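You operate a simulated robot arm through the tools that you are given. There is no shell and no other tool.

The job below is to be done with a simulated robot arm. You get a single attempt, and the scene is never put back.

TASK
Measure out about 100 ml of oil and cover the steel jug again.
Fine: Into the measuring jug. Stand the steel jug back on the table. Set down upright: steel jug.

Only the result counts: the job must be done as asked and must still hold three seconds after the hand-in. Knocking over, shifting, dropping, spilling or breaking anything else fails it. A push-on lid holds only when it is set on centred and level and pressed home; a screw cap is set on level and turned clockwise until tight.

THE ROBOT
A 6-joint arm with a two-finger gripper, fixed in place. Base frame: the origin is at the foot of the arm, x ahead of it, y to its left, z up. Units: mm, rad, N and s.
With the tool pointing down near the work surface it reaches from about 520 to 800 mm from the base axis. Its first joint turns from -2.897 to 2.897 rad. Payload 1.66 kg.
The tool frame sits at the grasp point between the pads (the TCP): z along the fingers, y along the line on which they close. The tips reach 16 mm beyond it. Largest opening 111 mm; the body of the gripper starts 104 mm behind the TCP.
Orientation is told as [roll, pitch, yaw] about the base's x, y, z axes, in that order, counted from this pose: with the fingers straight down and closing along the base's y, the tool's x points along the base's -x, its y along +y and its z along -z.

THE INTERFACE
- The arm moves only by the tool nudge_tool. Its argument "deltas" is a list of rows, each an object of numbers (a shift or turn left out is 0, a gripper value left out holds the last): "hand": the finger opening in mm, from 0 to 111; "tx", "ty", "tz": the shift along the base's x, y, z in mm; "rx", "ry", "rz": the turn, a rotation vector about the base's x, y, z in rad. In form: [{"hand": .., "tx": .., "ty": .., "tz": .., "rx": .., "ry": .., "rz": ..}, ...]. A call has 1 to 20 rows; each row is the pose to reach, as a shift and turn from the pose commanded when the call began. Rows are played at 5 a second. More than 50 mm and 0.15 rad between two rows, or a gripper value outside its range, and nothing of the call is played. A pose out of reach is approached as far as the arm can. The call stops where the force on the tool passes 40 N (or 10 N more than at its start, if that is more) or the arm is blocked; 0.2 s more then pass. Each finger halts on what it meets, pressing with about 27 N; the grip force reading is that of the motor and also rises with nothing between the fingers. The clock runs only during rows and for 0.2 s after the last one: add rows that repeat a pose to give the fingers time. It gives the time, the measured TCP pose, the force on the tool (base axes), the opening and the grip force at its end, in the units of the frame above (readings bear some noise), with the torque about the TCP (base axes, N m) and any sound that the robot's microphone picked up.
- Cameras (640 x 400 px; columns grow to the right, rows downward): "scene" is fixed at [219.8, -499.8, 1678]; the picture's right is [0.54, -0.84, 0.00], its down [-0.80, -0.51, -0.31] and it looks along [0.26, 0.17, -0.95] (base axes); focal length 315 px, centre (320, 200). "wrist" rides on the gripper at [70, 14, -143] in the tool frame; the picture's right is [-0.19, 0.98, 0.00], its down [-0.87, -0.17, -0.47] and it looks along [-0.46, -0.09, 0.88] (tool axes); focal length 230 px, centre (320, 200). There is no depth. A picture from a camera that has moved, and an enlarged one, comes with that camera's place and axes in the base frame and with its lens.
- camera(camera): a new picture of that camera. It takes no simulated time.
- move_column(by): slides the trunk up (or, below 0, down) by that many mm; the arm rides with it, the base frame stays. It gives what a move gives, with no picture.
- zoom(camera, box): a new picture of the part [left, top, right, bottom] of that camera's present view, enlarged. It takes no simulated time.
- job_done(): hands the job in; it is judged then, once.

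Nothing tells you positions but the pictures and the camera data. Unless the task says otherwise, let go and move clear before handing in.

The tools are called after "Emit:" by a JSON object that holds its "method" and its "body". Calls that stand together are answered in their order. nudge_tool: Moves the arm, as the interface text tells. Its arguments: {"type":"object","properties":{"deltas":{"type":"array","items":{"type":"object","properties":{"hand":{"type":"number"},"tx":{"type":"number"},"ty":{"type":"number"},"tz":{"type":"number"},"rx":{"type":"number"},"ry":{"type":"number"},"rz":{"type":"number"}}}}},"required":["deltas"]} The other tools are called the same way: move_column (by) slides the trunk up or down; camera (camera) takes a picture; zoom (camera, box) takes an enlarged picture of a part of a camera's view; job_done () hands the job in.

At the start:

```text
clock: 0.0
position: [333.8, -219.8, 1282.7]
tool_rot: [0.001, 0.0, 0.0]
force: [-0.9, -0.7, -0.7]
torque: [0.01, 0.03, 0.01]
width: 111.0
grasp_force: 0.1
trunk travel left (down, up): [-275.0, 315.0]
```

scene: 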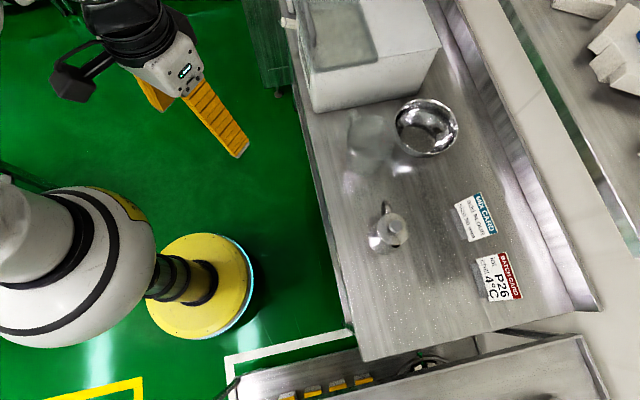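
wrist: 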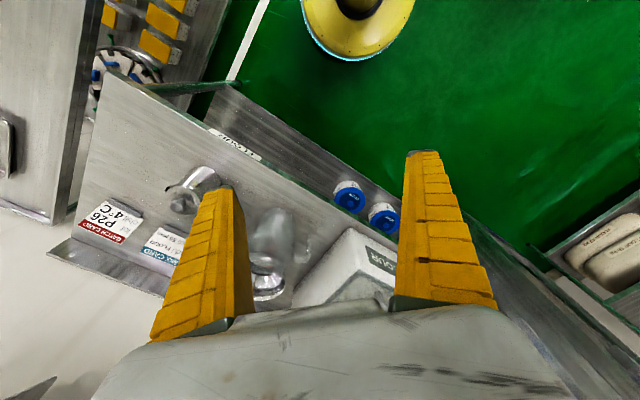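

I see a steel counter with a steel jug (with lid), a translucent measuring jug, a steel bowl and some cards. I'll zoom in on these before moving.

Emit:
{"method": "zoom", "body": {"camera": "scene", "box": [320, 80, 480, 180]}}

Emit:
{"method": "zoom", "body": {"camera": "scene", "box": [330, 180, 450, 270]}}

Emit:
{"method": "zoom", "body": {"camera": "scene", "box": [440, 180, 540, 310]}}

Emit:
{"method": "zoom", "body": {"camera": "wrist", "box": [70, 130, 410, 310]}}

```text
4.00 times, centred on (400, 130) of scene
camera zoom: at [219.8, -499.8, 1678.0], right [0.54, -0.84, 0.0], down [-0.8, -0.51, -0.31], along [0.26, 0.17, -0.95], focal length 1258 px, centre (0, 480)
```

zoom: 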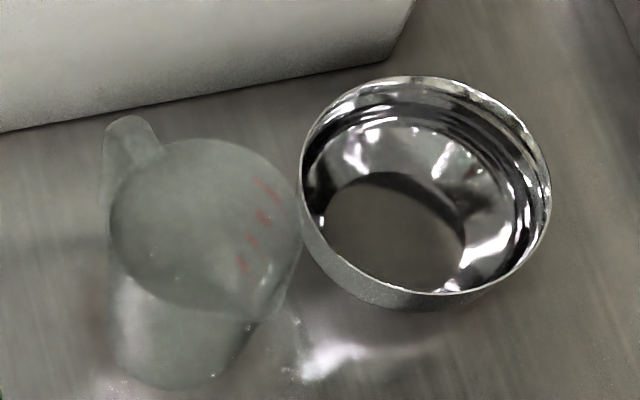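

```text
4.44 times, centred on (390, 225) of scene
camera zoom: at [219.8, -499.8, 1678.0], right [0.54, -0.84, 0.0], down [-0.8, -0.51, -0.31], along [0.26, 0.17, -0.95], focal length 1398 px, centre (9, 89)
```

zoom: 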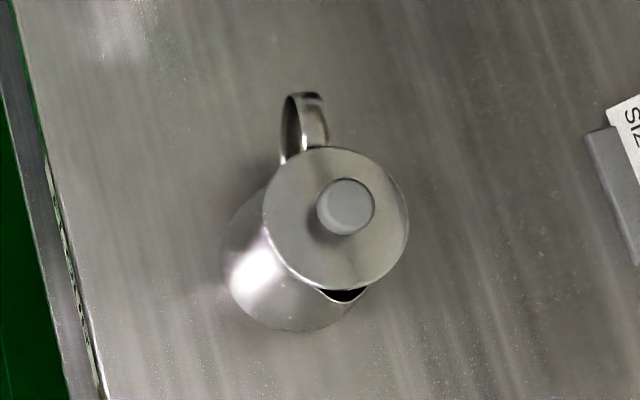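

```text
3.08 times, centred on (490, 245) of scene
camera zoom: at [219.8, -499.8, 1678.0], right [0.54, -0.84, 0.0], down [-0.8, -0.51, -0.31], along [0.26, 0.17, -0.95], focal length 968 px, centre (-203, 62)
```

zoom: 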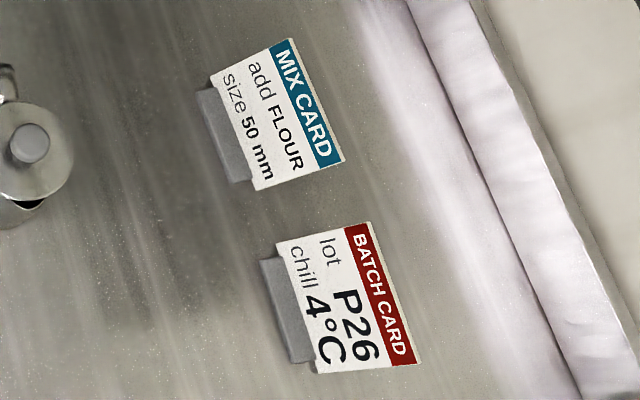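

```text
1.88 times, centred on (240, 220) of wrist
camera zoom: at [265.8, -207.3, 1427.5], right [0.19, 0.98, 0.0], down [0.87, -0.17, 0.47], along [0.46, -0.09, -0.88], focal length 433 px, centre (471, 162)
```

zoom: 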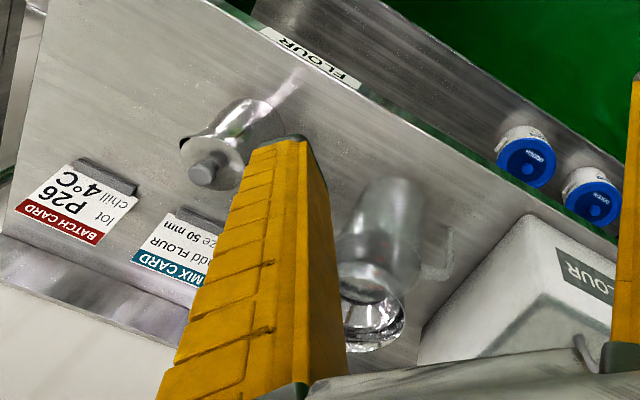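

The table top comes out at z≈850 mm. The steel jug is near (446,-553) with its knob at z≈994, and the measuring jug is near (605,-396). I'll move the wrist camera over to look at the steel jug more closely.

Emit:
{"method": "nudge_tool", "body": {"deltas": [{"ty": -45, "tz": -10}, {"ty": -90, "tz": -25}, {"ty": -135, "tz": -45}, {"ty": -180, "tz": -65}, {"ty": -225, "tz": -85}, {"ty": -270, "tz": -105}, {"ty": -310, "tz": -125}, {"ty": -310, "tz": -125}]}}

Emit:
{"method": "camera", "body": {"camera": "wrist"}}

Emit:
{"method": "camera", "body": {"camera": "scene"}}

```text
clock: 1.8
position: [333.2, -530.7, 1158.5]
tool_rot: [0.0, -0.001, 0.002]
force: [-0.4, 0.2, -0.4]
torque: [-0.03, 0.0, -0.03]
width: 111.0
grasp_force: 0.0
trunk travel left (down, up): [-275.0, 315.0]
```

```text
taken
camera wrist: at [264.9, -517.4, 1303.1], right [0.19, 0.98, 0.0], down [0.87, -0.17, 0.47], along [0.46, -0.09, -0.88], focal length 230 px, centre (320, 200)
```

wrist: 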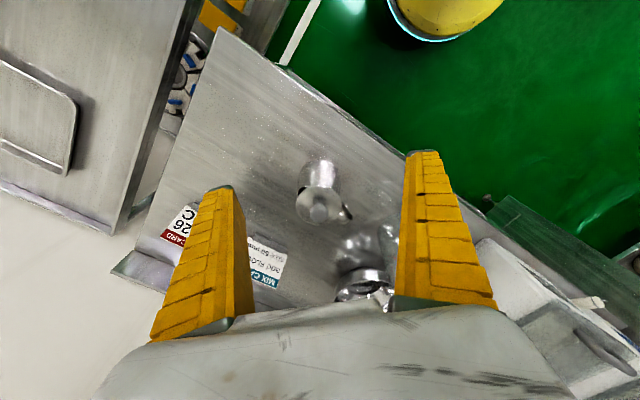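

```text
taken
```

scene: 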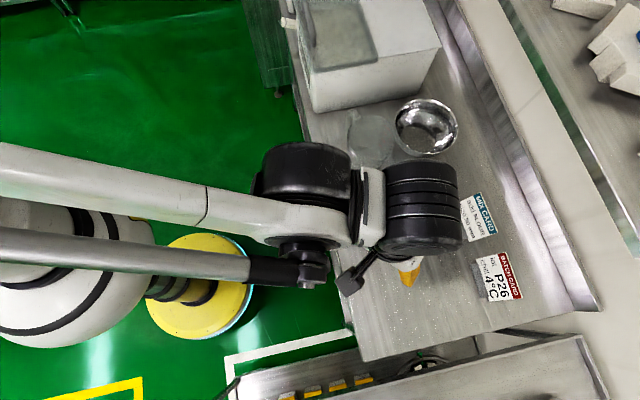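

The steel jug is now centred in the wrist view. I'll zoom in on both jugs.

Emit:
{"method": "zoom", "body": {"camera": "wrist", "box": [270, 145, 380, 235]}}

Emit:
{"method": "zoom", "body": {"camera": "wrist", "box": [240, 200, 420, 310]}}

```text
4.44 times, centred on (325, 190) of wrist
camera zoom: at [264.9, -517.4, 1303.1], right [0.19, 0.98, 0.0], down [0.87, -0.17, 0.47], along [0.46, -0.09, -0.88], focal length 1022 px, centre (298, 244)
```

zoom: 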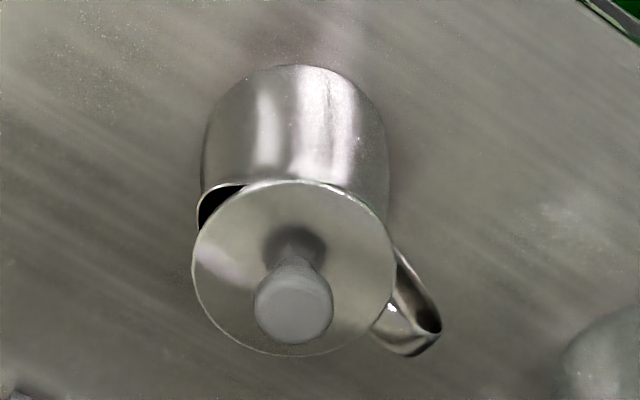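

```text
3.56 times, centred on (330, 255) of wrist
camera zoom: at [264.9, -517.4, 1303.1], right [0.19, 0.98, 0.0], down [0.87, -0.17, 0.47], along [0.46, -0.09, -0.88], focal length 818 px, centre (284, 4)
```

zoom: 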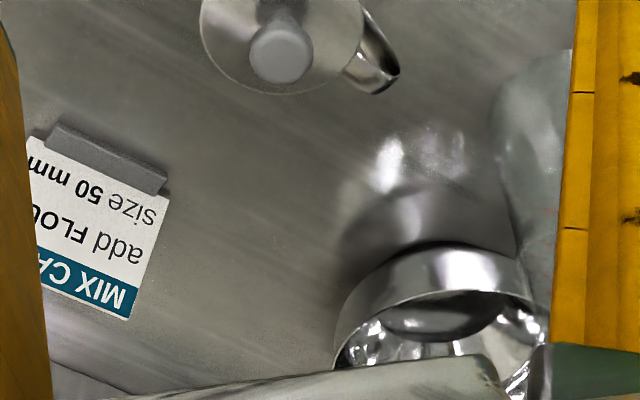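

The knob top is around (440,-553,1013), the lid plane z≈986 and the table z≈875. I'll go to a spot just above the knob to check alignment.

Emit:
{"method": "nudge_tool", "body": {"deltas": [{"tx": 40, "ty": -8, "tz": -20, "hand": 90}, {"tx": 80, "ty": -16, "tz": -50, "hand": 70}, {"tx": 107, "ty": -22, "tz": -85, "hand": 60}, {"tx": 107, "ty": -22, "tz": -110, "hand": 60}, {"tx": 107, "ty": -22, "tz": -110}]}}

Emit:
{"method": "camera", "body": {"camera": "wrist"}}

Emit:
{"method": "camera", "body": {"camera": "scene"}}

```text
refused: row 2 steps farther than a row can; nothing moved
```

```text
taken
camera wrist: at [264.9, -517.4, 1303.1], right [0.19, 0.98, 0.0], down [0.87, -0.17, 0.47], along [0.46, -0.09, -0.88], focal length 230 px, centre (320, 200)
```

wrist: 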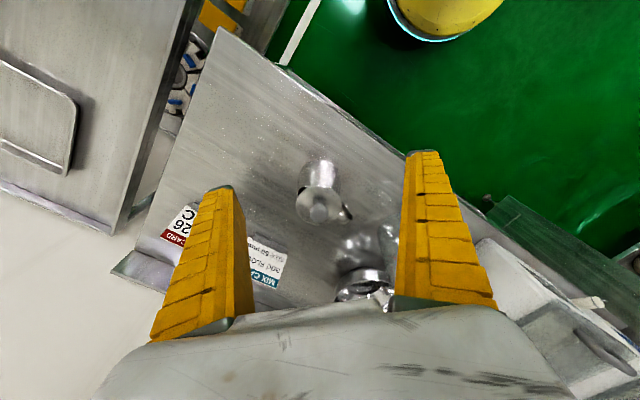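

```text
taken
```

scene: 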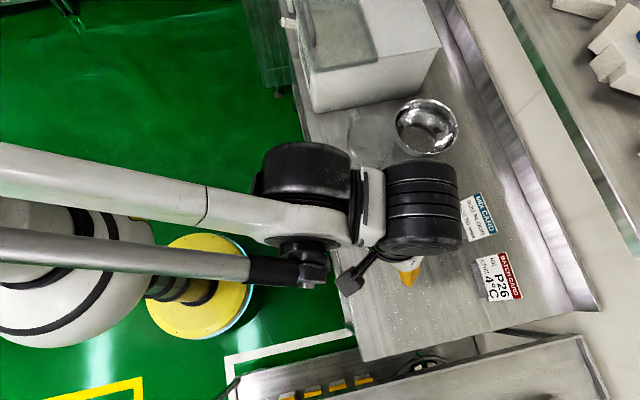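

The move was refused because one step was too large, so nothing has changed. I'll repeat it with smaller rows to hover above the knob.

Emit:
{"method": "nudge_tool", "body": {"deltas": [{"tx": 36, "ty": -8, "tz": -20, "hand": 90}, {"tx": 72, "ty": -16, "tz": -45, "hand": 70}, {"tx": 100, "ty": -20, "tz": -75, "hand": 60}, {"tx": 107, "ty": -22, "tz": -110, "hand": 60}, {"tx": 107, "ty": -22, "tz": -110}]}}

Emit:
{"method": "camera", "body": {"camera": "wrist"}}

Emit:
{"method": "camera", "body": {"camera": "scene"}}

```text
clock: 3.0
position: [441.0, -551.9, 1048.1]
tool_rot: [-0.001, 0.001, -0.001]
force: [-0.5, 0.1, -0.3]
torque: [-0.01, -0.02, -0.01]
width: 62.1
grasp_force: 0.6
trunk travel left (down, up): [-275.0, 315.0]
```

```text
taken
camera wrist: at [371.7, -538.0, 1192.8], right [0.19, 0.98, 0.0], down [0.87, -0.17, 0.47], along [0.46, -0.09, -0.88], focal length 230 px, centre (320, 200)
```

wrist: 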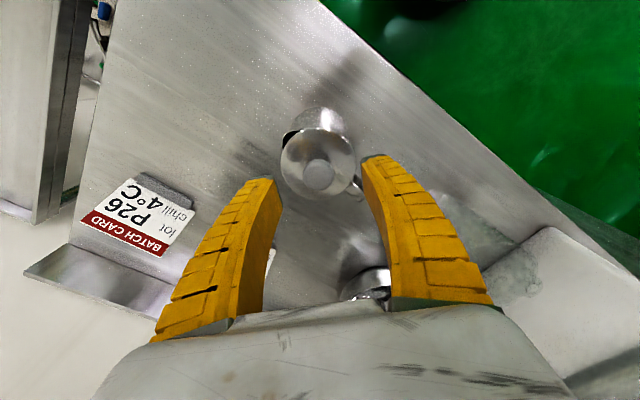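

```text
taken
```

scene: 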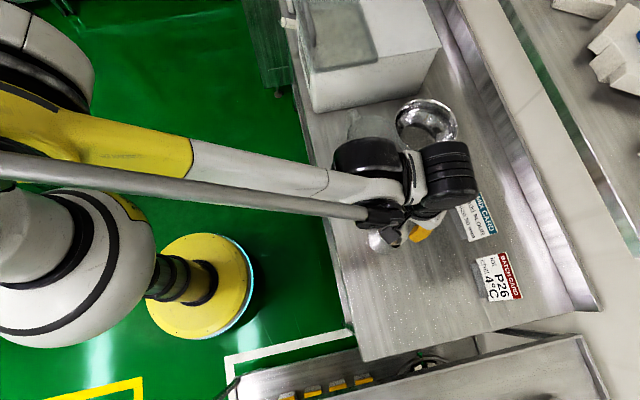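

The knob sits almost exactly under the grasp axis. I'll zoom in to confirm.

Emit:
{"method": "zoom", "body": {"camera": "wrist", "box": [270, 95, 370, 205]}}

```text
3.64 times, centred on (320, 150) of wrist
camera zoom: at [371.7, -538.0, 1192.8], right [0.19, 0.98, 0.0], down [0.87, -0.17, 0.47], along [0.46, -0.09, -0.88], focal length 837 px, centre (320, 382)
```

zoom: 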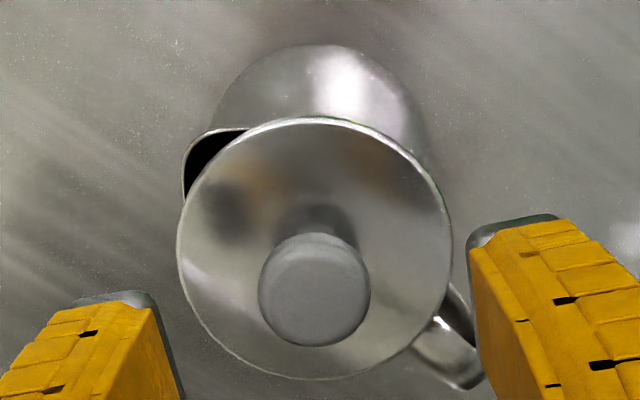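

Centred to within about a millimetre. I'll go down around the knob and close the fingers.

Emit:
{"method": "nudge_tool", "body": {"deltas": [{"tx": 0, "ty": -0.8, "tz": -15, "hand": 60}, {"tx": 0, "ty": -0.8, "tz": -28}, {"tx": 0, "ty": -0.8, "tz": -36}, {"tx": 0, "ty": -0.8, "tz": -42}, {"tx": 0, "ty": -0.8, "tz": -42}]}}

Emit:
{"method": "camera", "body": {"camera": "wrist"}}

```text
clock: 4.2
position: [441.0, -553.5, 1006.1]
tool_rot: [0.0, -0.001, 0.0]
force: [0.5, -0.2, -0.3]
torque: [-0.01, 0.04, -0.03]
width: 61.9
grasp_force: 1.2
trunk travel left (down, up): [-275.0, 315.0]
```

```text
taken
camera wrist: at [372.5, -539.8, 1151.0], right [0.19, 0.98, 0.0], down [0.87, -0.17, 0.47], along [0.46, -0.09, -0.88], focal length 230 px, centre (320, 200)
```

wrist: 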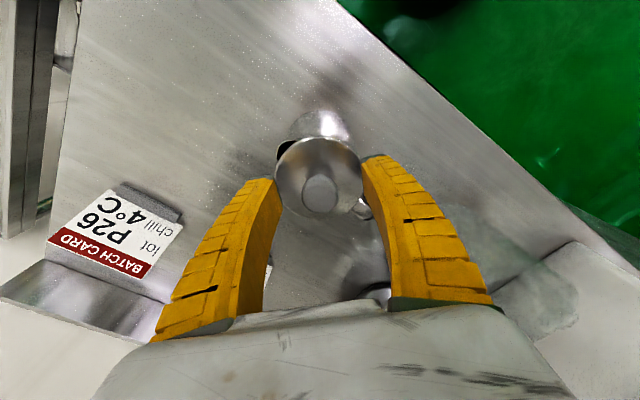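

Emit:
{"method": "zoom", "body": {"camera": "wrist", "box": [260, 110, 380, 220]}}

```text
3.64 times, centred on (320, 165) of wrist
camera zoom: at [372.5, -539.8, 1151.0], right [0.19, 0.98, 0.0], down [0.87, -0.17, 0.47], along [0.46, -0.09, -0.88], focal length 837 px, centre (320, 327)
```

zoom: 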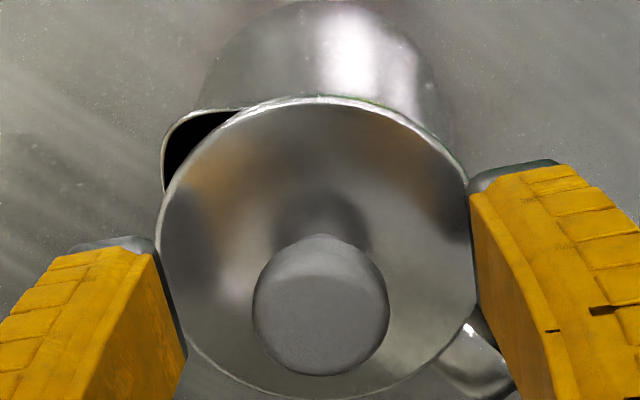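

The knob is between the pads. I'll lower slightly more and then close.

Emit:
{"method": "nudge_tool", "body": {"deltas": [{"tz": -2}, {"tz": -4}, {"tz": -4, "hand": 40}, {"tz": -4, "hand": 20}, {"tz": -4, "hand": 15}, {"tz": -4, "hand": 15}, {"tz": -4, "hand": 15}]}}

Emit:
{"method": "zoom", "body": {"camera": "wrist", "box": [260, 110, 380, 220]}}

```text
clock: 5.8
position: [441.6, -553.6, 1002.4]
tool_rot: [0.0, 0.001, -0.001]
force: [0.7, -0.6, 1.0]
torque: [-0.01, 0.01, -0.01]
width: 20.4
grasp_force: 26.8
trunk travel left (down, up): [-275.0, 315.0]
heard: snap
```

```text
3.64 times, centred on (320, 165) of wrist
camera zoom: at [372.9, -540.3, 1146.7], right [0.19, 0.98, 0.0], down [0.87, -0.17, 0.47], along [0.46, -0.09, -0.88], focal length 837 px, centre (320, 327)
```

zoom: 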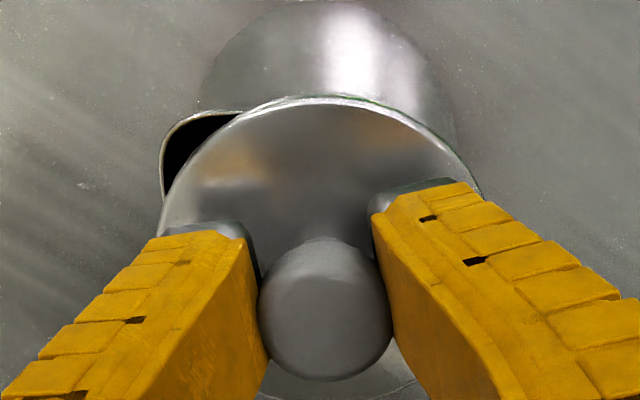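

The knob is gripped at about 20 mm width and I heard a snap. I'll lift the lid straight up slowly.

Emit:
{"method": "nudge_tool", "body": {"deltas": [{"tz": 2}, {"tz": 4}, {"tz": 7}, {"tz": 12}, {"tz": 20}, {"tz": 30}, {"tz": 30}]}}

Emit:
{"method": "camera", "body": {"camera": "wrist"}}

Emit:
{"method": "camera", "body": {"camera": "scene"}}

```text
clock: 7.4
position: [440.3, -553.2, 1032.7]
tool_rot: [0.0, 0.001, 0.0]
force: [0.1, 0.2, 0.1]
torque: [0.03, -0.02, -0.02]
width: 19.4
grasp_force: 27.1
trunk travel left (down, up): [-275.0, 315.0]
```

```text
taken
camera wrist: at [372.8, -540.1, 1176.5], right [0.19, 0.98, 0.0], down [0.87, -0.17, 0.47], along [0.46, -0.09, -0.88], focal length 230 px, centre (320, 200)
```

wrist: 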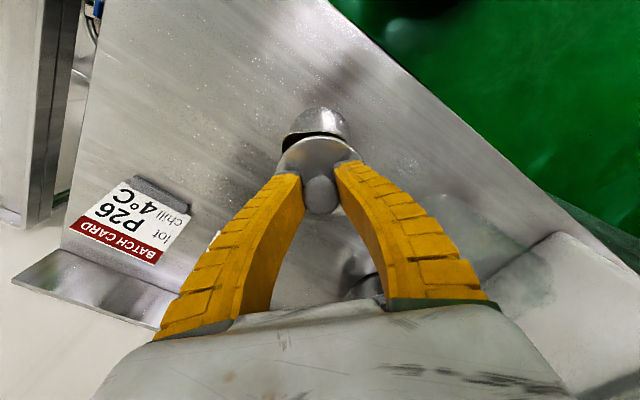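

```text
taken
```

scene: 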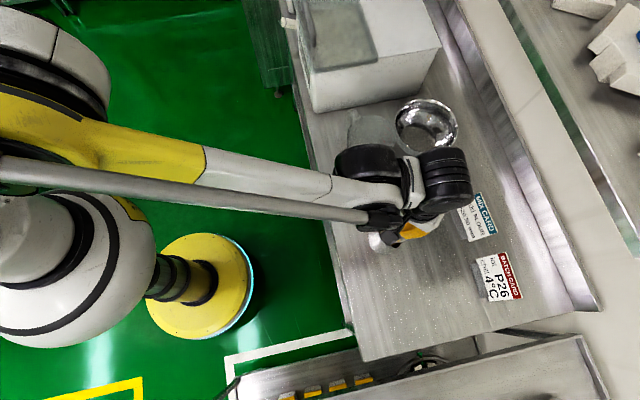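

The lid is off. I'll carry it toward a clear patch of table near (345,-665).

Emit:
{"method": "nudge_tool", "body": {"deltas": [{"tz": 30}, {"tz": 40, "tx": -20, "ty": -25}, {"tz": 40, "tx": -45, "ty": -55}, {"tz": 40, "tx": -70, "ty": -85}, {"tz": 20, "tx": -95, "ty": -112}, {"tz": -20, "tx": -95, "ty": -112}, {"tz": -50, "tx": -95, "ty": -112}, {"tz": -80, "tx": -95, "ty": -112}, {"tz": -80, "tx": -95, "ty": -112}]}}

Emit:
{"method": "camera", "body": {"camera": "wrist"}}

Emit:
{"method": "camera", "body": {"camera": "scene"}}

```text
clock: 9.4
position: [345.9, -664.5, 951.6]
tool_rot: [-0.001, 0.001, -0.001]
force: [0.7, -0.2, -0.7]
torque: [0.01, 0.0, 0.0]
width: 19.5
grasp_force: 27.0
trunk travel left (down, up): [-275.0, 315.0]
```

```text
taken
camera wrist: at [277.4, -651.7, 1096.3], right [0.19, 0.98, 0.0], down [0.87, -0.17, 0.47], along [0.46, -0.09, -0.88], focal length 230 px, centre (320, 200)
```

wrist: 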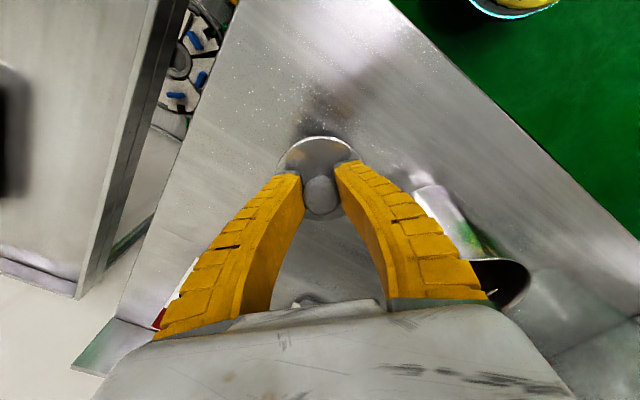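

```text
taken
```

scene: 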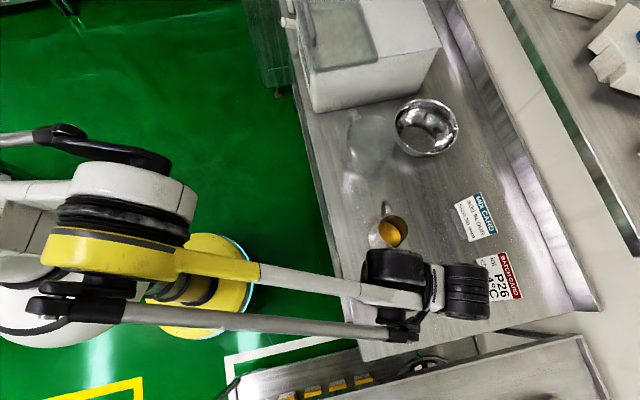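

The oil is visible in the open jug. I'll lower the lid toward the table gently.

Emit:
{"method": "nudge_tool", "body": {"deltas": [{"tz": -15}, {"tz": -28}, {"tz": -36}, {"tz": -42}, {"tz": -46}, {"tz": -46}]}}

Emit:
{"method": "zoom", "body": {"camera": "wrist", "box": [220, 100, 420, 225]}}

Emit:
{"method": "zoom", "body": {"camera": "scene", "box": [340, 180, 440, 270]}}

```text
clock: 10.8
position: [345.5, -665.0, 904.9]
tool_rot: [-0.001, 0.0, -0.001]
force: [-0.5, -1.1, -0.8]
torque: [0.02, 0.0, -0.02]
width: 19.8
grasp_force: 26.8
trunk travel left (down, up): [-275.0, 315.0]
```

```text
3.20 times, centred on (320, 162) of wrist
camera zoom: at [277.5, -652.0, 1049.8], right [0.19, 0.98, 0.0], down [0.87, -0.17, 0.47], along [0.46, -0.09, -0.88], focal length 736 px, centre (320, 320)
```

zoom: 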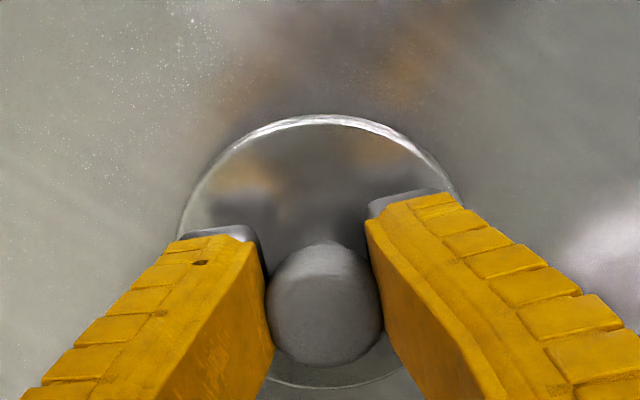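

```text
4.44 times, centred on (390, 225) of scene
camera zoom: at [219.8, -499.8, 1678.0], right [0.54, -0.84, 0.0], down [-0.8, -0.51, -0.31], along [0.26, 0.17, -0.95], focal length 1398 px, centre (9, 89)
```

zoom: 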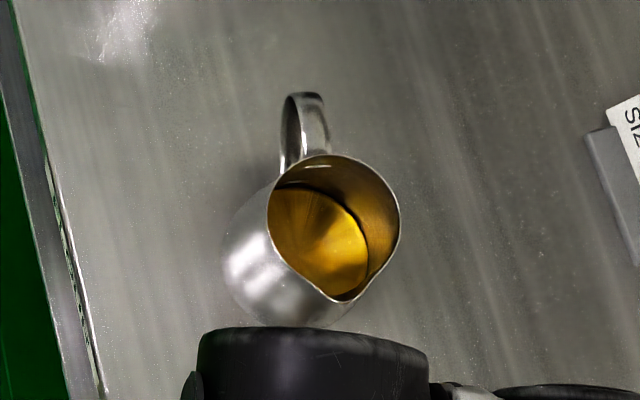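

Emit:
{"method": "nudge_tool", "body": {"deltas": [{"tz": -2}, {"tz": -4}, {"tz": -6}, {"tz": -8}, {"tz": -8}]}}

```text
clock: 12.0
position: [346.3, -664.7, 897.7]
tool_rot: [-0.002, -0.001, -0.001]
force: [0.0, 0.6, -0.5]
torque: [-0.02, -0.02, -0.01]
width: 19.5
grasp_force: 27.7
trunk travel left (down, up): [-275.0, 315.0]
```

Emit:
{"method": "nudge_tool", "body": {"deltas": [{"tz": -1.5}, {"tz": -3}, {"tz": -4.5}, {"tz": -6}, {"tz": -6}]}}

Emit:
{"method": "zoom", "body": {"camera": "wrist", "box": [220, 100, 420, 225]}}

```text
clock: 13.2
position: [346.4, -663.5, 892.7]
tool_rot: [-0.003, 0.002, 0.001]
force: [2.7, -5.9, 16.8]
torque: [-0.06, -0.1, -0.02]
width: 27.5
grasp_force: 27.0
trunk travel left (down, up): [-275.0, 315.0]
```

```text
3.20 times, centred on (320, 162) of wrist
camera zoom: at [277.4, -651.2, 1036.9], right [0.19, 0.98, 0.0], down [0.87, -0.17, 0.47], along [0.46, -0.09, -0.88], focal length 736 px, centre (320, 320)
```

zoom: 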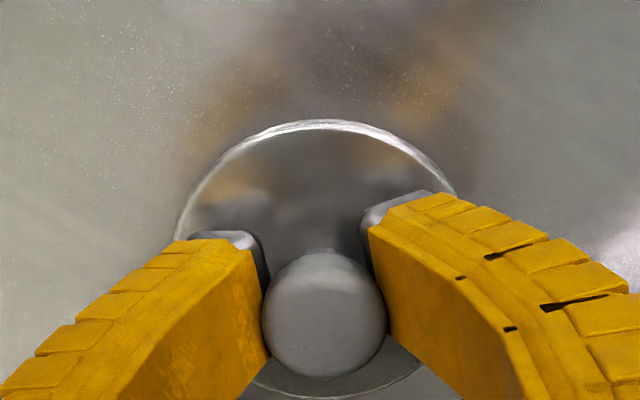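

The lid has touched the table with about 17 N, and the fingers slid further down the knob, so it was first gripped near its top. I'll release it and move up to view everything.

Emit:
{"method": "nudge_tool", "body": {"deltas": [{"tz": 1}, {"tz": 1, "hand": 45}, {"tz": 1, "hand": 60}, {"tz": 1, "hand": 60}, {"tz": 30, "hand": 60}, {"tz": 70, "hand": 60}, {"tz": 110, "hand": 80}, {"tz": 110, "hand": 90}]}}

Emit:
{"method": "camera", "body": {"camera": "wrist"}}

Emit:
{"method": "zoom", "body": {"camera": "wrist", "box": [220, 80, 420, 225]}}

```text
clock: 15.0
position: [347.7, -664.2, 1002.0]
tool_rot: [0.001, -0.001, 0.0]
force: [-0.2, -0.2, 0.3]
torque: [0.02, 0.01, 0.01]
width: 91.0
grasp_force: 1.1
trunk travel left (down, up): [-275.0, 315.0]
```

```text
taken
camera wrist: at [278.7, -652.0, 1147.1], right [0.19, 0.98, 0.0], down [0.87, -0.17, 0.47], along [0.46, -0.09, -0.88], focal length 230 px, centre (320, 200)
```

wrist: 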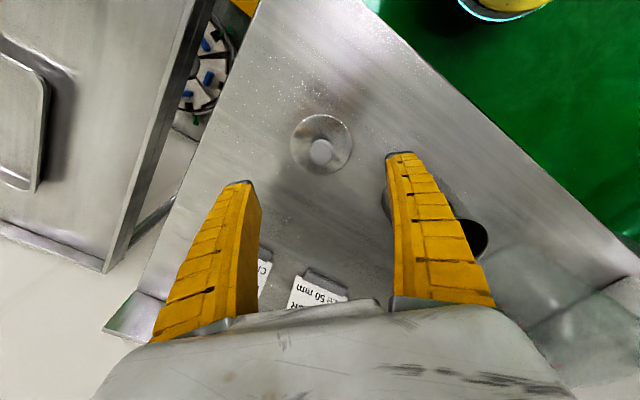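

```text
2.76 times, centred on (320, 152) of wrist
camera zoom: at [278.7, -652.0, 1147.1], right [0.19, 0.98, 0.0], down [0.87, -0.17, 0.47], along [0.46, -0.09, -0.88], focal length 635 px, centre (320, 331)
```

zoom: 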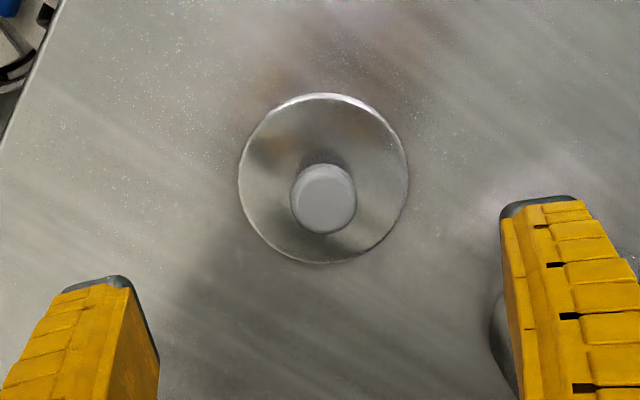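

The lid rests level on the table. Now I'll study the open jug to judge the oil level and spout direction.

Emit:
{"method": "zoom", "body": {"camera": "scene", "box": [370, 195, 420, 255]}}

Emit:
{"method": "camera", "body": {"camera": "scene"}}

Emit:
{"method": "zoom", "body": {"camera": "wrist", "box": [370, 150, 540, 290]}}

```text
6.67 times, centred on (395, 225) of scene
camera zoom: at [219.8, -499.8, 1678.0], right [0.54, -0.84, 0.0], down [-0.8, -0.51, -0.31], along [0.26, 0.17, -0.95], focal length 2097 px, centre (-180, 33)
```

zoom: 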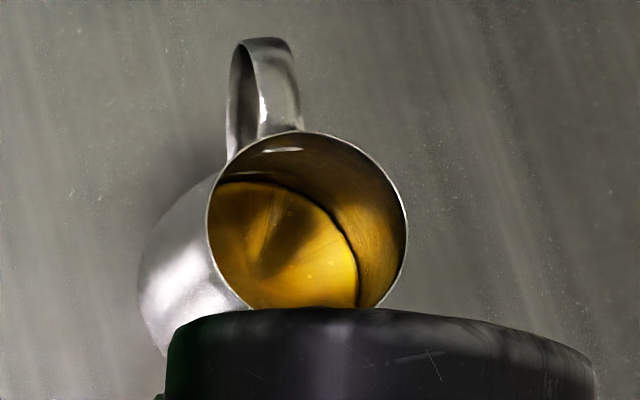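

```text
taken
```

scene: 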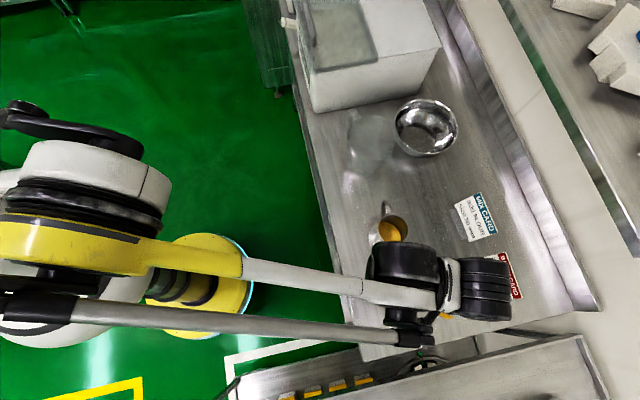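

```text
2.86 times, centred on (455, 220) of wrist
camera zoom: at [278.7, -652.0, 1147.1], right [0.19, 0.98, 0.0], down [0.87, -0.17, 0.47], along [0.46, -0.09, -0.88], focal length 657 px, centre (-66, 143)
```

zoom: 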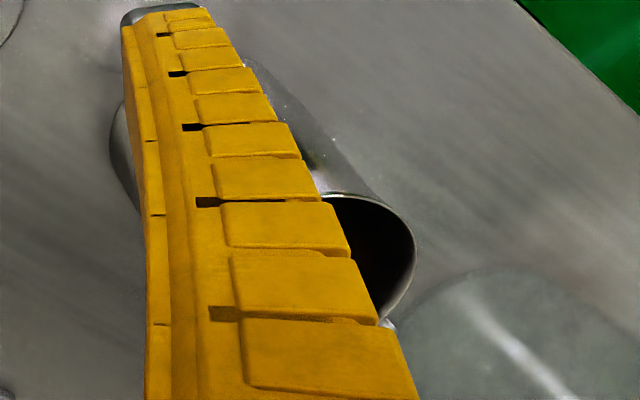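

The jug's fill level isn't clear from this angle, so I'll move the wrist camera to look into it from above.

Emit:
{"method": "nudge_tool", "body": {"deltas": [{"tz": 30, "ty": 20, "hand": 111}, {"tz": 50, "ty": 55, "tx": 20, "hand": 111}, {"tz": 50, "ty": 90, "tx": 40}, {"tz": 40, "ty": 117, "tx": 56}, {"tz": 32, "ty": 117, "tx": 56}, {"tz": 32, "ty": 117, "tx": 56}]}}

Emit:
{"method": "camera", "body": {"camera": "wrist"}}

Emit:
{"method": "zoom", "body": {"camera": "wrist", "box": [260, 130, 380, 230]}}

```text
clock: 16.4
position: [402.9, -548.5, 1033.9]
tool_rot: [-0.001, 0.0, 0.0]
force: [0.6, 0.6, 0.0]
torque: [0.03, 0.0, 0.0]
width: 111.0
grasp_force: 0.0
trunk travel left (down, up): [-275.0, 315.0]
```

```text
taken
camera wrist: at [334.6, -534.8, 1178.8], right [0.19, 0.98, 0.0], down [0.87, -0.17, 0.47], along [0.46, -0.09, -0.88], focal length 230 px, centre (320, 200)
```

wrist: 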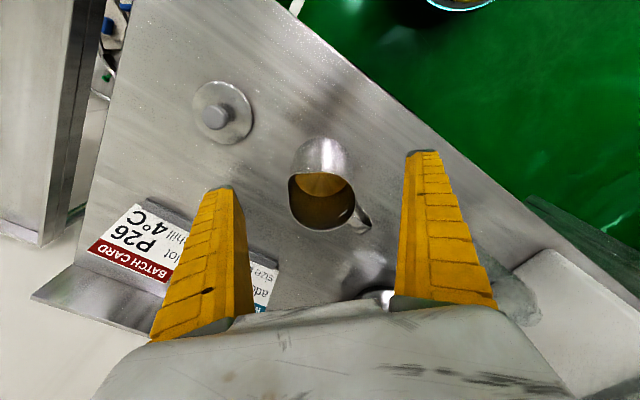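

```text
4.00 times, centred on (320, 180) of wrist
camera zoom: at [334.6, -534.8, 1178.8], right [0.19, 0.98, 0.0], down [0.87, -0.17, 0.47], along [0.46, -0.09, -0.88], focal length 920 px, centre (320, 280)
```

zoom: 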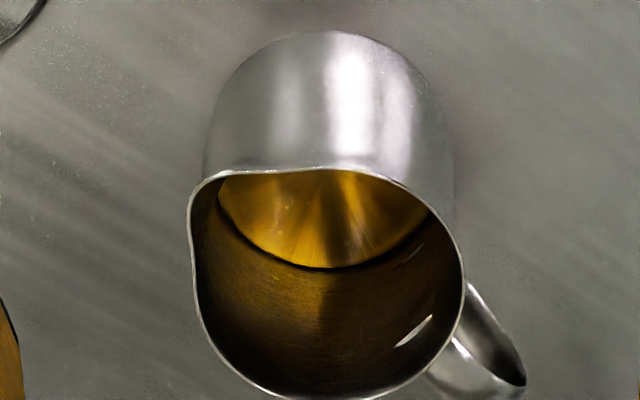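

The interior suggests a fairly shallow oil pool, so a steep pour tilt will be needed. Next I'll look at the measuring jug with the wrist camera to find its centre, height and markings.

Emit:
{"method": "nudge_tool", "body": {"deltas": [{"tz": 40}, {"tz": 60, "ty": 30, "tx": 20}, {"tz": 70, "ty": 65, "tx": 45}, {"tz": 75, "ty": 100, "tx": 70}, {"tz": 75, "ty": 135, "tx": 95}, {"tz": 75, "ty": 160, "tx": 115}, {"tz": 75, "ty": 160, "tx": 115}]}}

Emit:
{"method": "camera", "body": {"camera": "wrist"}}

Emit:
{"method": "zoom", "body": {"camera": "wrist", "box": [230, 100, 410, 260]}}

Emit:
{"method": "zoom", "body": {"camera": "scene", "box": [370, 195, 420, 255]}}

```text
clock: 18.0
position: [516.7, -387.5, 1110.6]
tool_rot: [-0.001, 0.0, -0.001]
force: [0.3, 0.2, -0.3]
torque: [-0.04, 0.02, -0.01]
width: 111.1
grasp_force: 0.1
trunk travel left (down, up): [-275.0, 315.0]
```

```text
taken
camera wrist: at [448.2, -375.7, 1254.3], right [0.19, 0.98, 0.0], down [0.87, -0.17, 0.47], along [0.46, -0.09, -0.88], focal length 230 px, centre (320, 200)
```

wrist: 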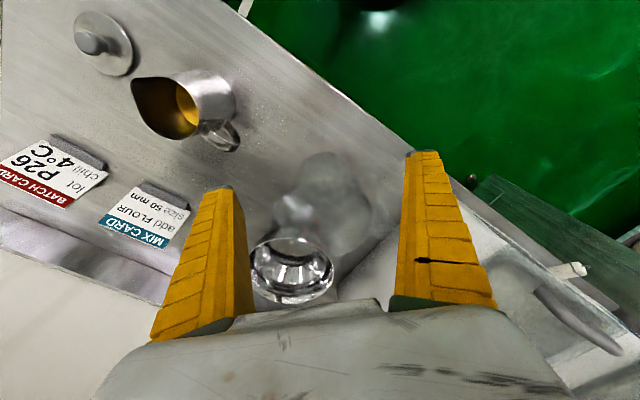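

```text
2.50 times, centred on (320, 180) of wrist
camera zoom: at [448.2, -375.7, 1254.3], right [0.19, 0.98, 0.0], down [0.87, -0.17, 0.47], along [0.46, -0.09, -0.88], focal length 575 px, centre (320, 250)
```

zoom: 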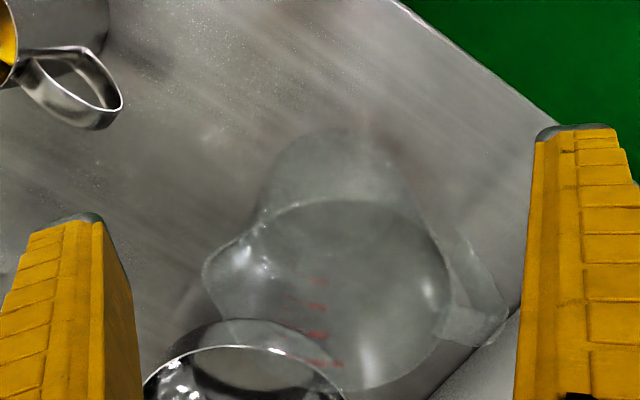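

```text
6.67 times, centred on (395, 225) of scene
camera zoom: at [219.8, -499.8, 1678.0], right [0.54, -0.84, 0.0], down [-0.8, -0.51, -0.31], along [0.26, 0.17, -0.95], focal length 2097 px, centre (-180, 33)
```

zoom: 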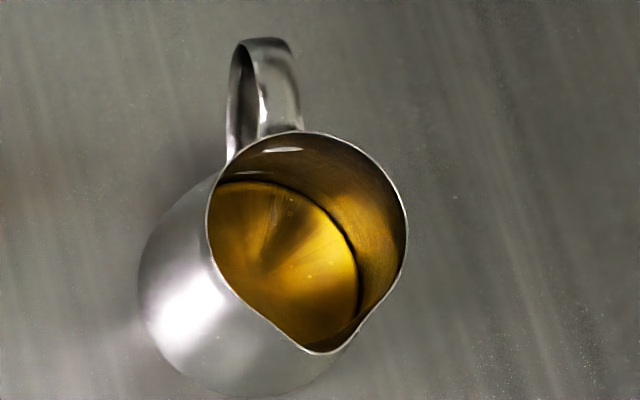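

The measuring jug is transparent, around (615,-396), with its rim near z≈990 and red marks on the far wall. I'll zoom in to read them.

Emit:
{"method": "zoom", "body": {"camera": "wrist", "box": [295, 200, 345, 260]}}

Emit:
{"method": "zoom", "body": {"camera": "scene", "box": [340, 100, 400, 180]}}

Emit:
{"method": "zoom", "body": {"camera": "wrist", "box": [120, 55, 250, 165]}}

```text
6.67 times, centred on (320, 230) of wrist
camera zoom: at [448.2, -375.7, 1254.3], right [0.19, 0.98, 0.0], down [0.87, -0.17, 0.47], along [0.46, -0.09, -0.88], focal length 1534 px, centre (320, 0)
```

zoom: 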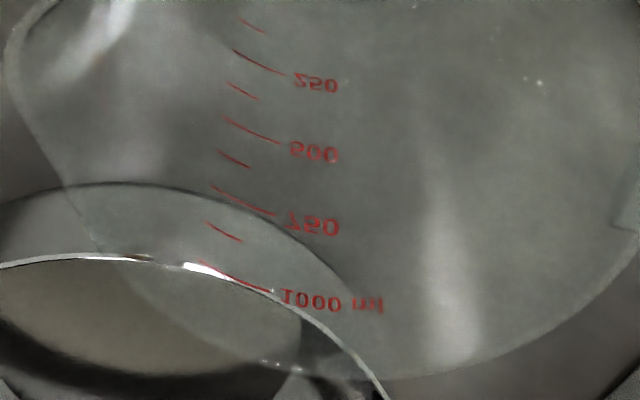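

```text
5.00 times, centred on (370, 140) of scene
camera zoom: at [219.8, -499.8, 1678.0], right [0.54, -0.84, 0.0], down [-0.8, -0.51, -0.31], along [0.26, 0.17, -0.95], focal length 1573 px, centre (70, 500)
```

zoom: 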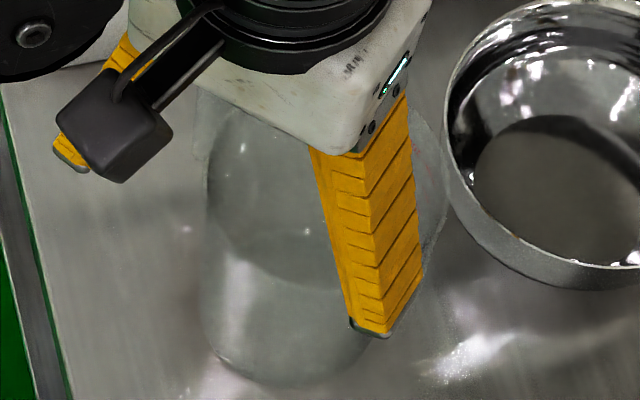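

```text
3.64 times, centred on (185, 110) of wrist
camera zoom: at [448.2, -375.7, 1254.3], right [0.19, 0.98, 0.0], down [0.87, -0.17, 0.47], along [0.46, -0.09, -0.88], focal length 837 px, centre (811, 527)
```

zoom: 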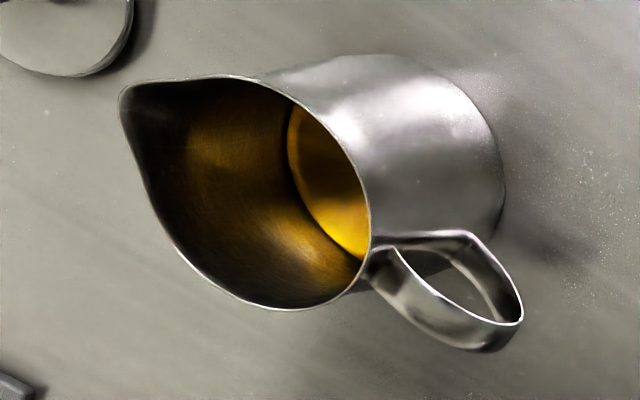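

The jug is graduated to 1000 ml with minor ticks at 125 ml, so 100 ml sits just under the first tick. I'll turn the gripper so that it can grip the steel jug's sides from the handle side, moving toward the jug at a safe height.

Emit:
{"method": "nudge_tool", "body": {"deltas": [{"rz": -0.146, "tx": -1, "ty": -8}, {"rz": -0.292, "tx": -3, "ty": -16}, {"rz": -0.438, "tx": -4, "ty": -24}, {"rz": -0.584, "tx": -6, "ty": -32}, {"rz": -0.73, "tx": -7, "ty": -40}, {"rz": -0.876, "tx": -8, "ty": -48}, {"rz": -1.022, "tx": -10, "ty": -56}, {"rz": -1.168, "tx": -11, "ty": -64}, {"rz": -1.314, "tx": -12, "ty": -72}, {"rz": -1.46, "tx": -14, "ty": -80}, {"rz": -1.606, "tx": -15, "ty": -88}, {"rz": -1.752, "tx": -17, "ty": -94}, {"rz": -1.898, "tx": -18, "ty": -100}, {"rz": -2.044, "tx": -19, "ty": -106}, {"rz": -2.19, "tx": -21, "ty": -112}, {"rz": -2.336, "tx": -22, "ty": -118}, {"rz": -2.482, "tx": -24, "ty": -126}, {"rz": -2.482, "tx": -24, "ty": -126}]}}

Emit:
{"method": "camera", "body": {"camera": "wrist"}}

Emit:
{"method": "camera", "body": {"camera": "scene"}}

```text
clock: 21.8
position: [492.9, -515.6, 1109.0]
tool_rot: [-0.001, -0.001, -2.484]
force: [0.7, 0.2, 0.7]
torque: [0.01, -0.04, 0.01]
width: 111.0
grasp_force: 0.0
trunk travel left (down, up): [-275.0, 315.0]
```

```text
taken
camera wrist: at [557.6, -482.8, 1253.9], right [0.45, -0.89, 0.0], down [-0.79, -0.4, 0.47], along [-0.42, -0.21, -0.88], focal length 230 px, centre (320, 200)
```

wrist: 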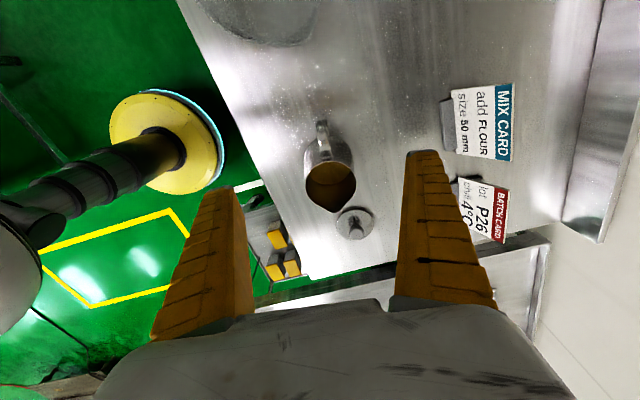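

```text
taken
```

scene: 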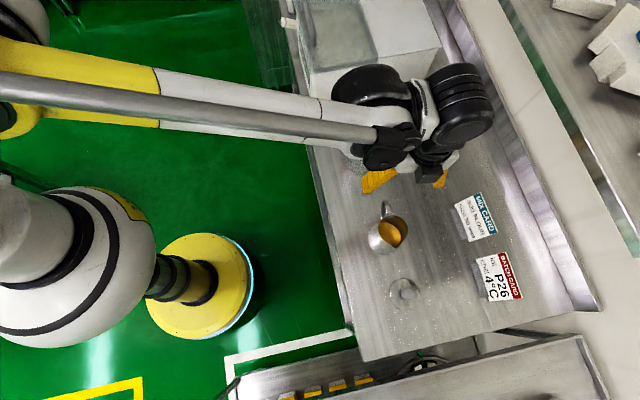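

The turn worked and the view now looks from the handle side. I'll zoom in to check the handle–spout axis and the oil.

Emit:
{"method": "zoom", "body": {"camera": "wrist", "box": [270, 100, 390, 260]}}

Emit:
{"method": "zoom", "body": {"camera": "scene", "box": [340, 180, 440, 310]}}

```text
2.50 times, centred on (330, 180) of wrist
camera zoom: at [557.6, -482.8, 1253.9], right [0.45, -0.89, 0.0], down [-0.79, -0.4, 0.47], along [-0.42, -0.21, -0.88], focal length 575 px, centre (295, 250)
```

zoom: 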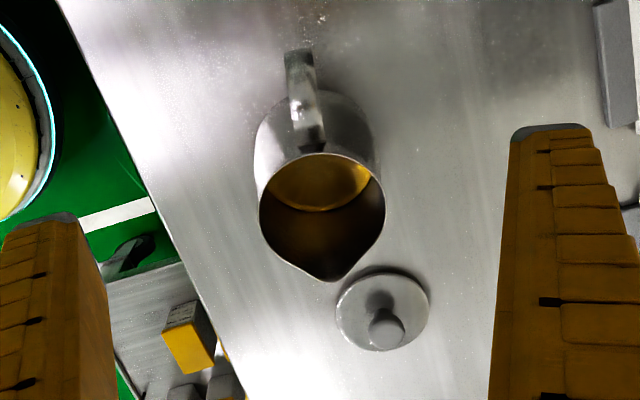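

```text
3.08 times, centred on (390, 245) of scene
camera zoom: at [219.8, -499.8, 1678.0], right [0.54, -0.84, 0.0], down [-0.8, -0.51, -0.31], along [0.26, 0.17, -0.95], focal length 968 px, centre (105, 62)
```

zoom: 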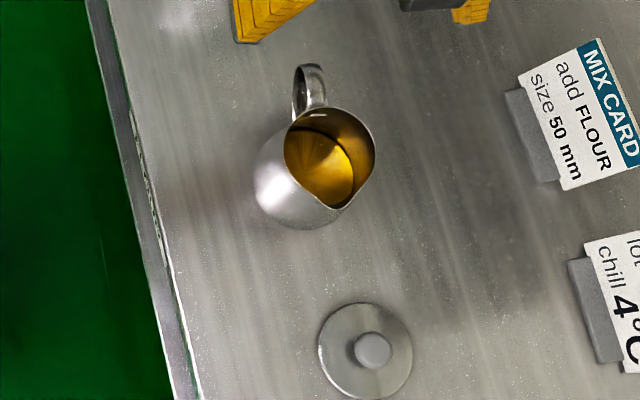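

The jug axis comes out at about (447,-555), rim z≈965, table ≈853, spout pointing along 216°. There's roughly 25 mm of oil in it (around 120 ml). I'll tilt the gripper 30° toward the handle side and go to a pre-grasp pose.

Emit:
{"method": "nudge_tool", "body": {"deltas": [{"rx": -0.079, "ry": 0.105, "rz": -0.006}, {"rx": -0.158, "ry": 0.209, "rz": -0.013}, {"rx": -0.236, "ry": 0.314, "rz": -0.019}, {"rx": -0.315, "ry": 0.4186, "rz": -0.025}, {"rx": -0.315, "ry": 0.4186, "rz": -0.025, "tx": 3, "tz": -30}, {"rx": -0.315, "ry": 0.4186, "rz": -0.025, "tx": 6.6, "ty": -1, "tz": -65}, {"rx": -0.315, "ry": 0.4186, "rz": -0.025, "tx": 6.6, "ty": -1, "tz": -88}, {"rx": -0.315, "ry": 0.4186, "rz": -0.025, "tx": 6.6, "ty": -1, "tz": -88}]}}

Emit:
{"method": "camera", "body": {"camera": "wrist"}}

Emit:
{"method": "camera", "body": {"camera": "scene"}}

```text
clock: 23.6
position: [500.5, -515.7, 1022.0]
tool_rot: [-0.003, -0.524, -2.507]
force: [0.3, -0.7, 1.1]
torque: [-0.02, 0.01, 0.04]
width: 111.1
grasp_force: 0.1
trunk travel left (down, up): [-275.0, 315.0]
```

```text
taken
camera wrist: at [614.8, -448.2, 1112.7], right [0.45, -0.89, 0.09], down [-0.51, -0.17, 0.84], along [-0.73, -0.43, -0.53], focal length 230 px, centre (320, 200)
```

wrist: 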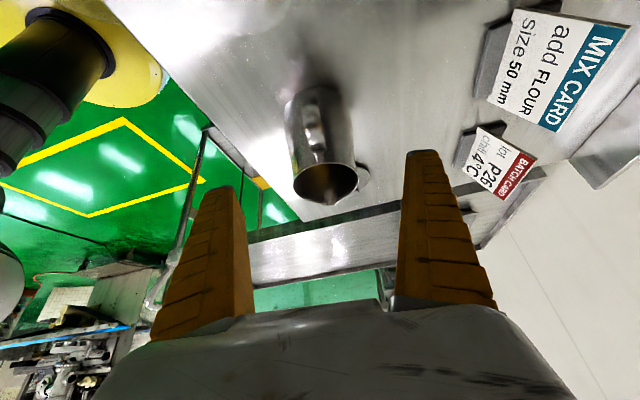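

```text
taken
```

scene: 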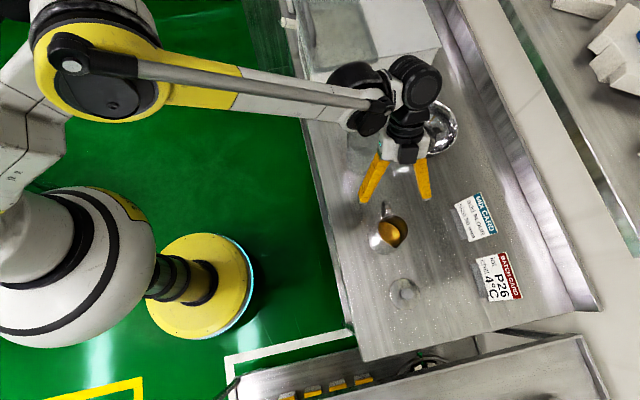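

At 30° the camera housing would pass close to the measuring jug's spout. I'll reduce the tilt to 20° for clearance and re-aim.

Emit:
{"method": "nudge_tool", "body": {"deltas": [{"rx": 0.0515, "ry": -0.0704, "tx": -9, "ty": -7, "tz": 4}, {"rx": 0.1031, "ry": -0.1408, "tx": -17.6, "ty": -13, "tz": 8}, {"rx": 0.1031, "ry": -0.1408, "tx": -17.6, "ty": -13, "tz": 8}]}}

Emit:
{"method": "camera", "body": {"camera": "wrist"}}

Emit:
{"method": "zoom", "body": {"camera": "wrist", "box": [250, 60, 400, 240]}}

Emit:
{"method": "zoom", "body": {"camera": "scene", "box": [330, 40, 480, 260]}}

```text
clock: 24.4
position: [482.6, -527.3, 1029.7]
tool_rot: [0.001, -0.348, -2.506]
force: [0.2, 0.0, 0.1]
torque: [0.0, -0.01, 0.01]
width: 111.1
grasp_force: 0.0
trunk travel left (down, up): [-275.0, 315.0]
```

```text
taken
camera wrist: at [583.4, -471.0, 1142.4], right [0.44, -0.9, 0.06], down [-0.62, -0.25, 0.74], along [-0.65, -0.36, -0.67], focal length 230 px, centre (320, 200)
```

wrist: 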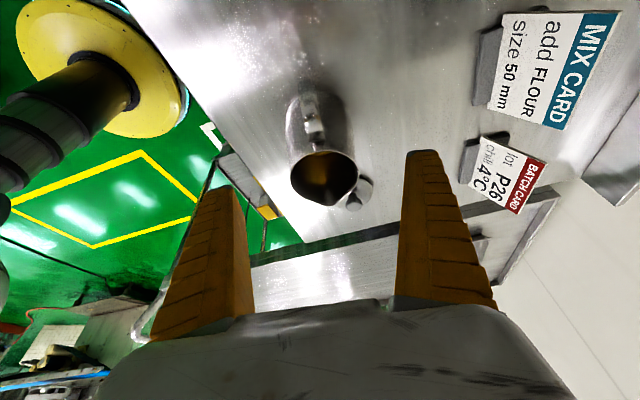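

```text
2.22 times, centred on (325, 150) of wrist
camera zoom: at [583.4, -471.0, 1142.4], right [0.44, -0.9, 0.06], down [-0.62, -0.25, 0.74], along [-0.65, -0.36, -0.67], focal length 511 px, centre (309, 311)
```

zoom: 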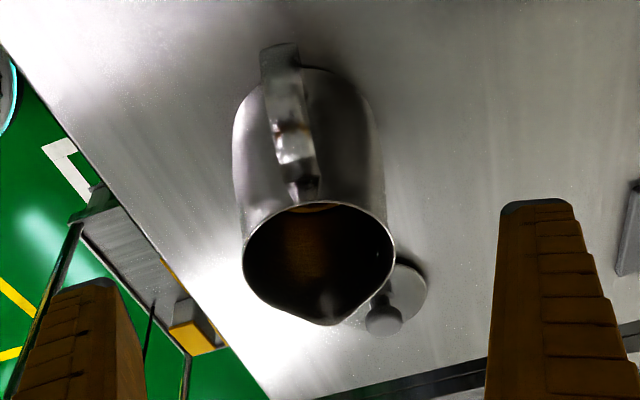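

```text
1.82 times, centred on (405, 150) of scene
camera zoom: at [219.8, -499.8, 1678.0], right [0.54, -0.84, 0.0], down [-0.8, -0.51, -0.31], along [0.26, 0.17, -0.95], focal length 572 px, centre (166, 291)
```

zoom: 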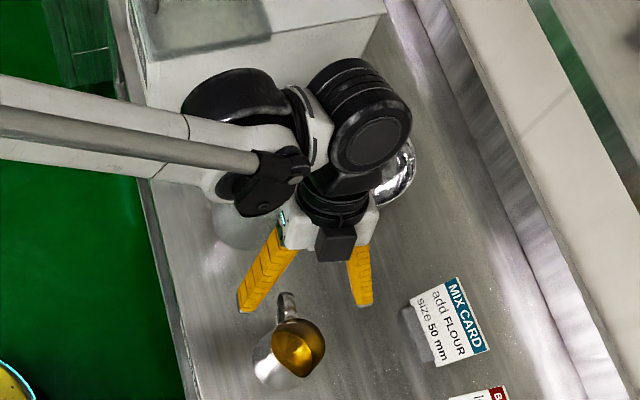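

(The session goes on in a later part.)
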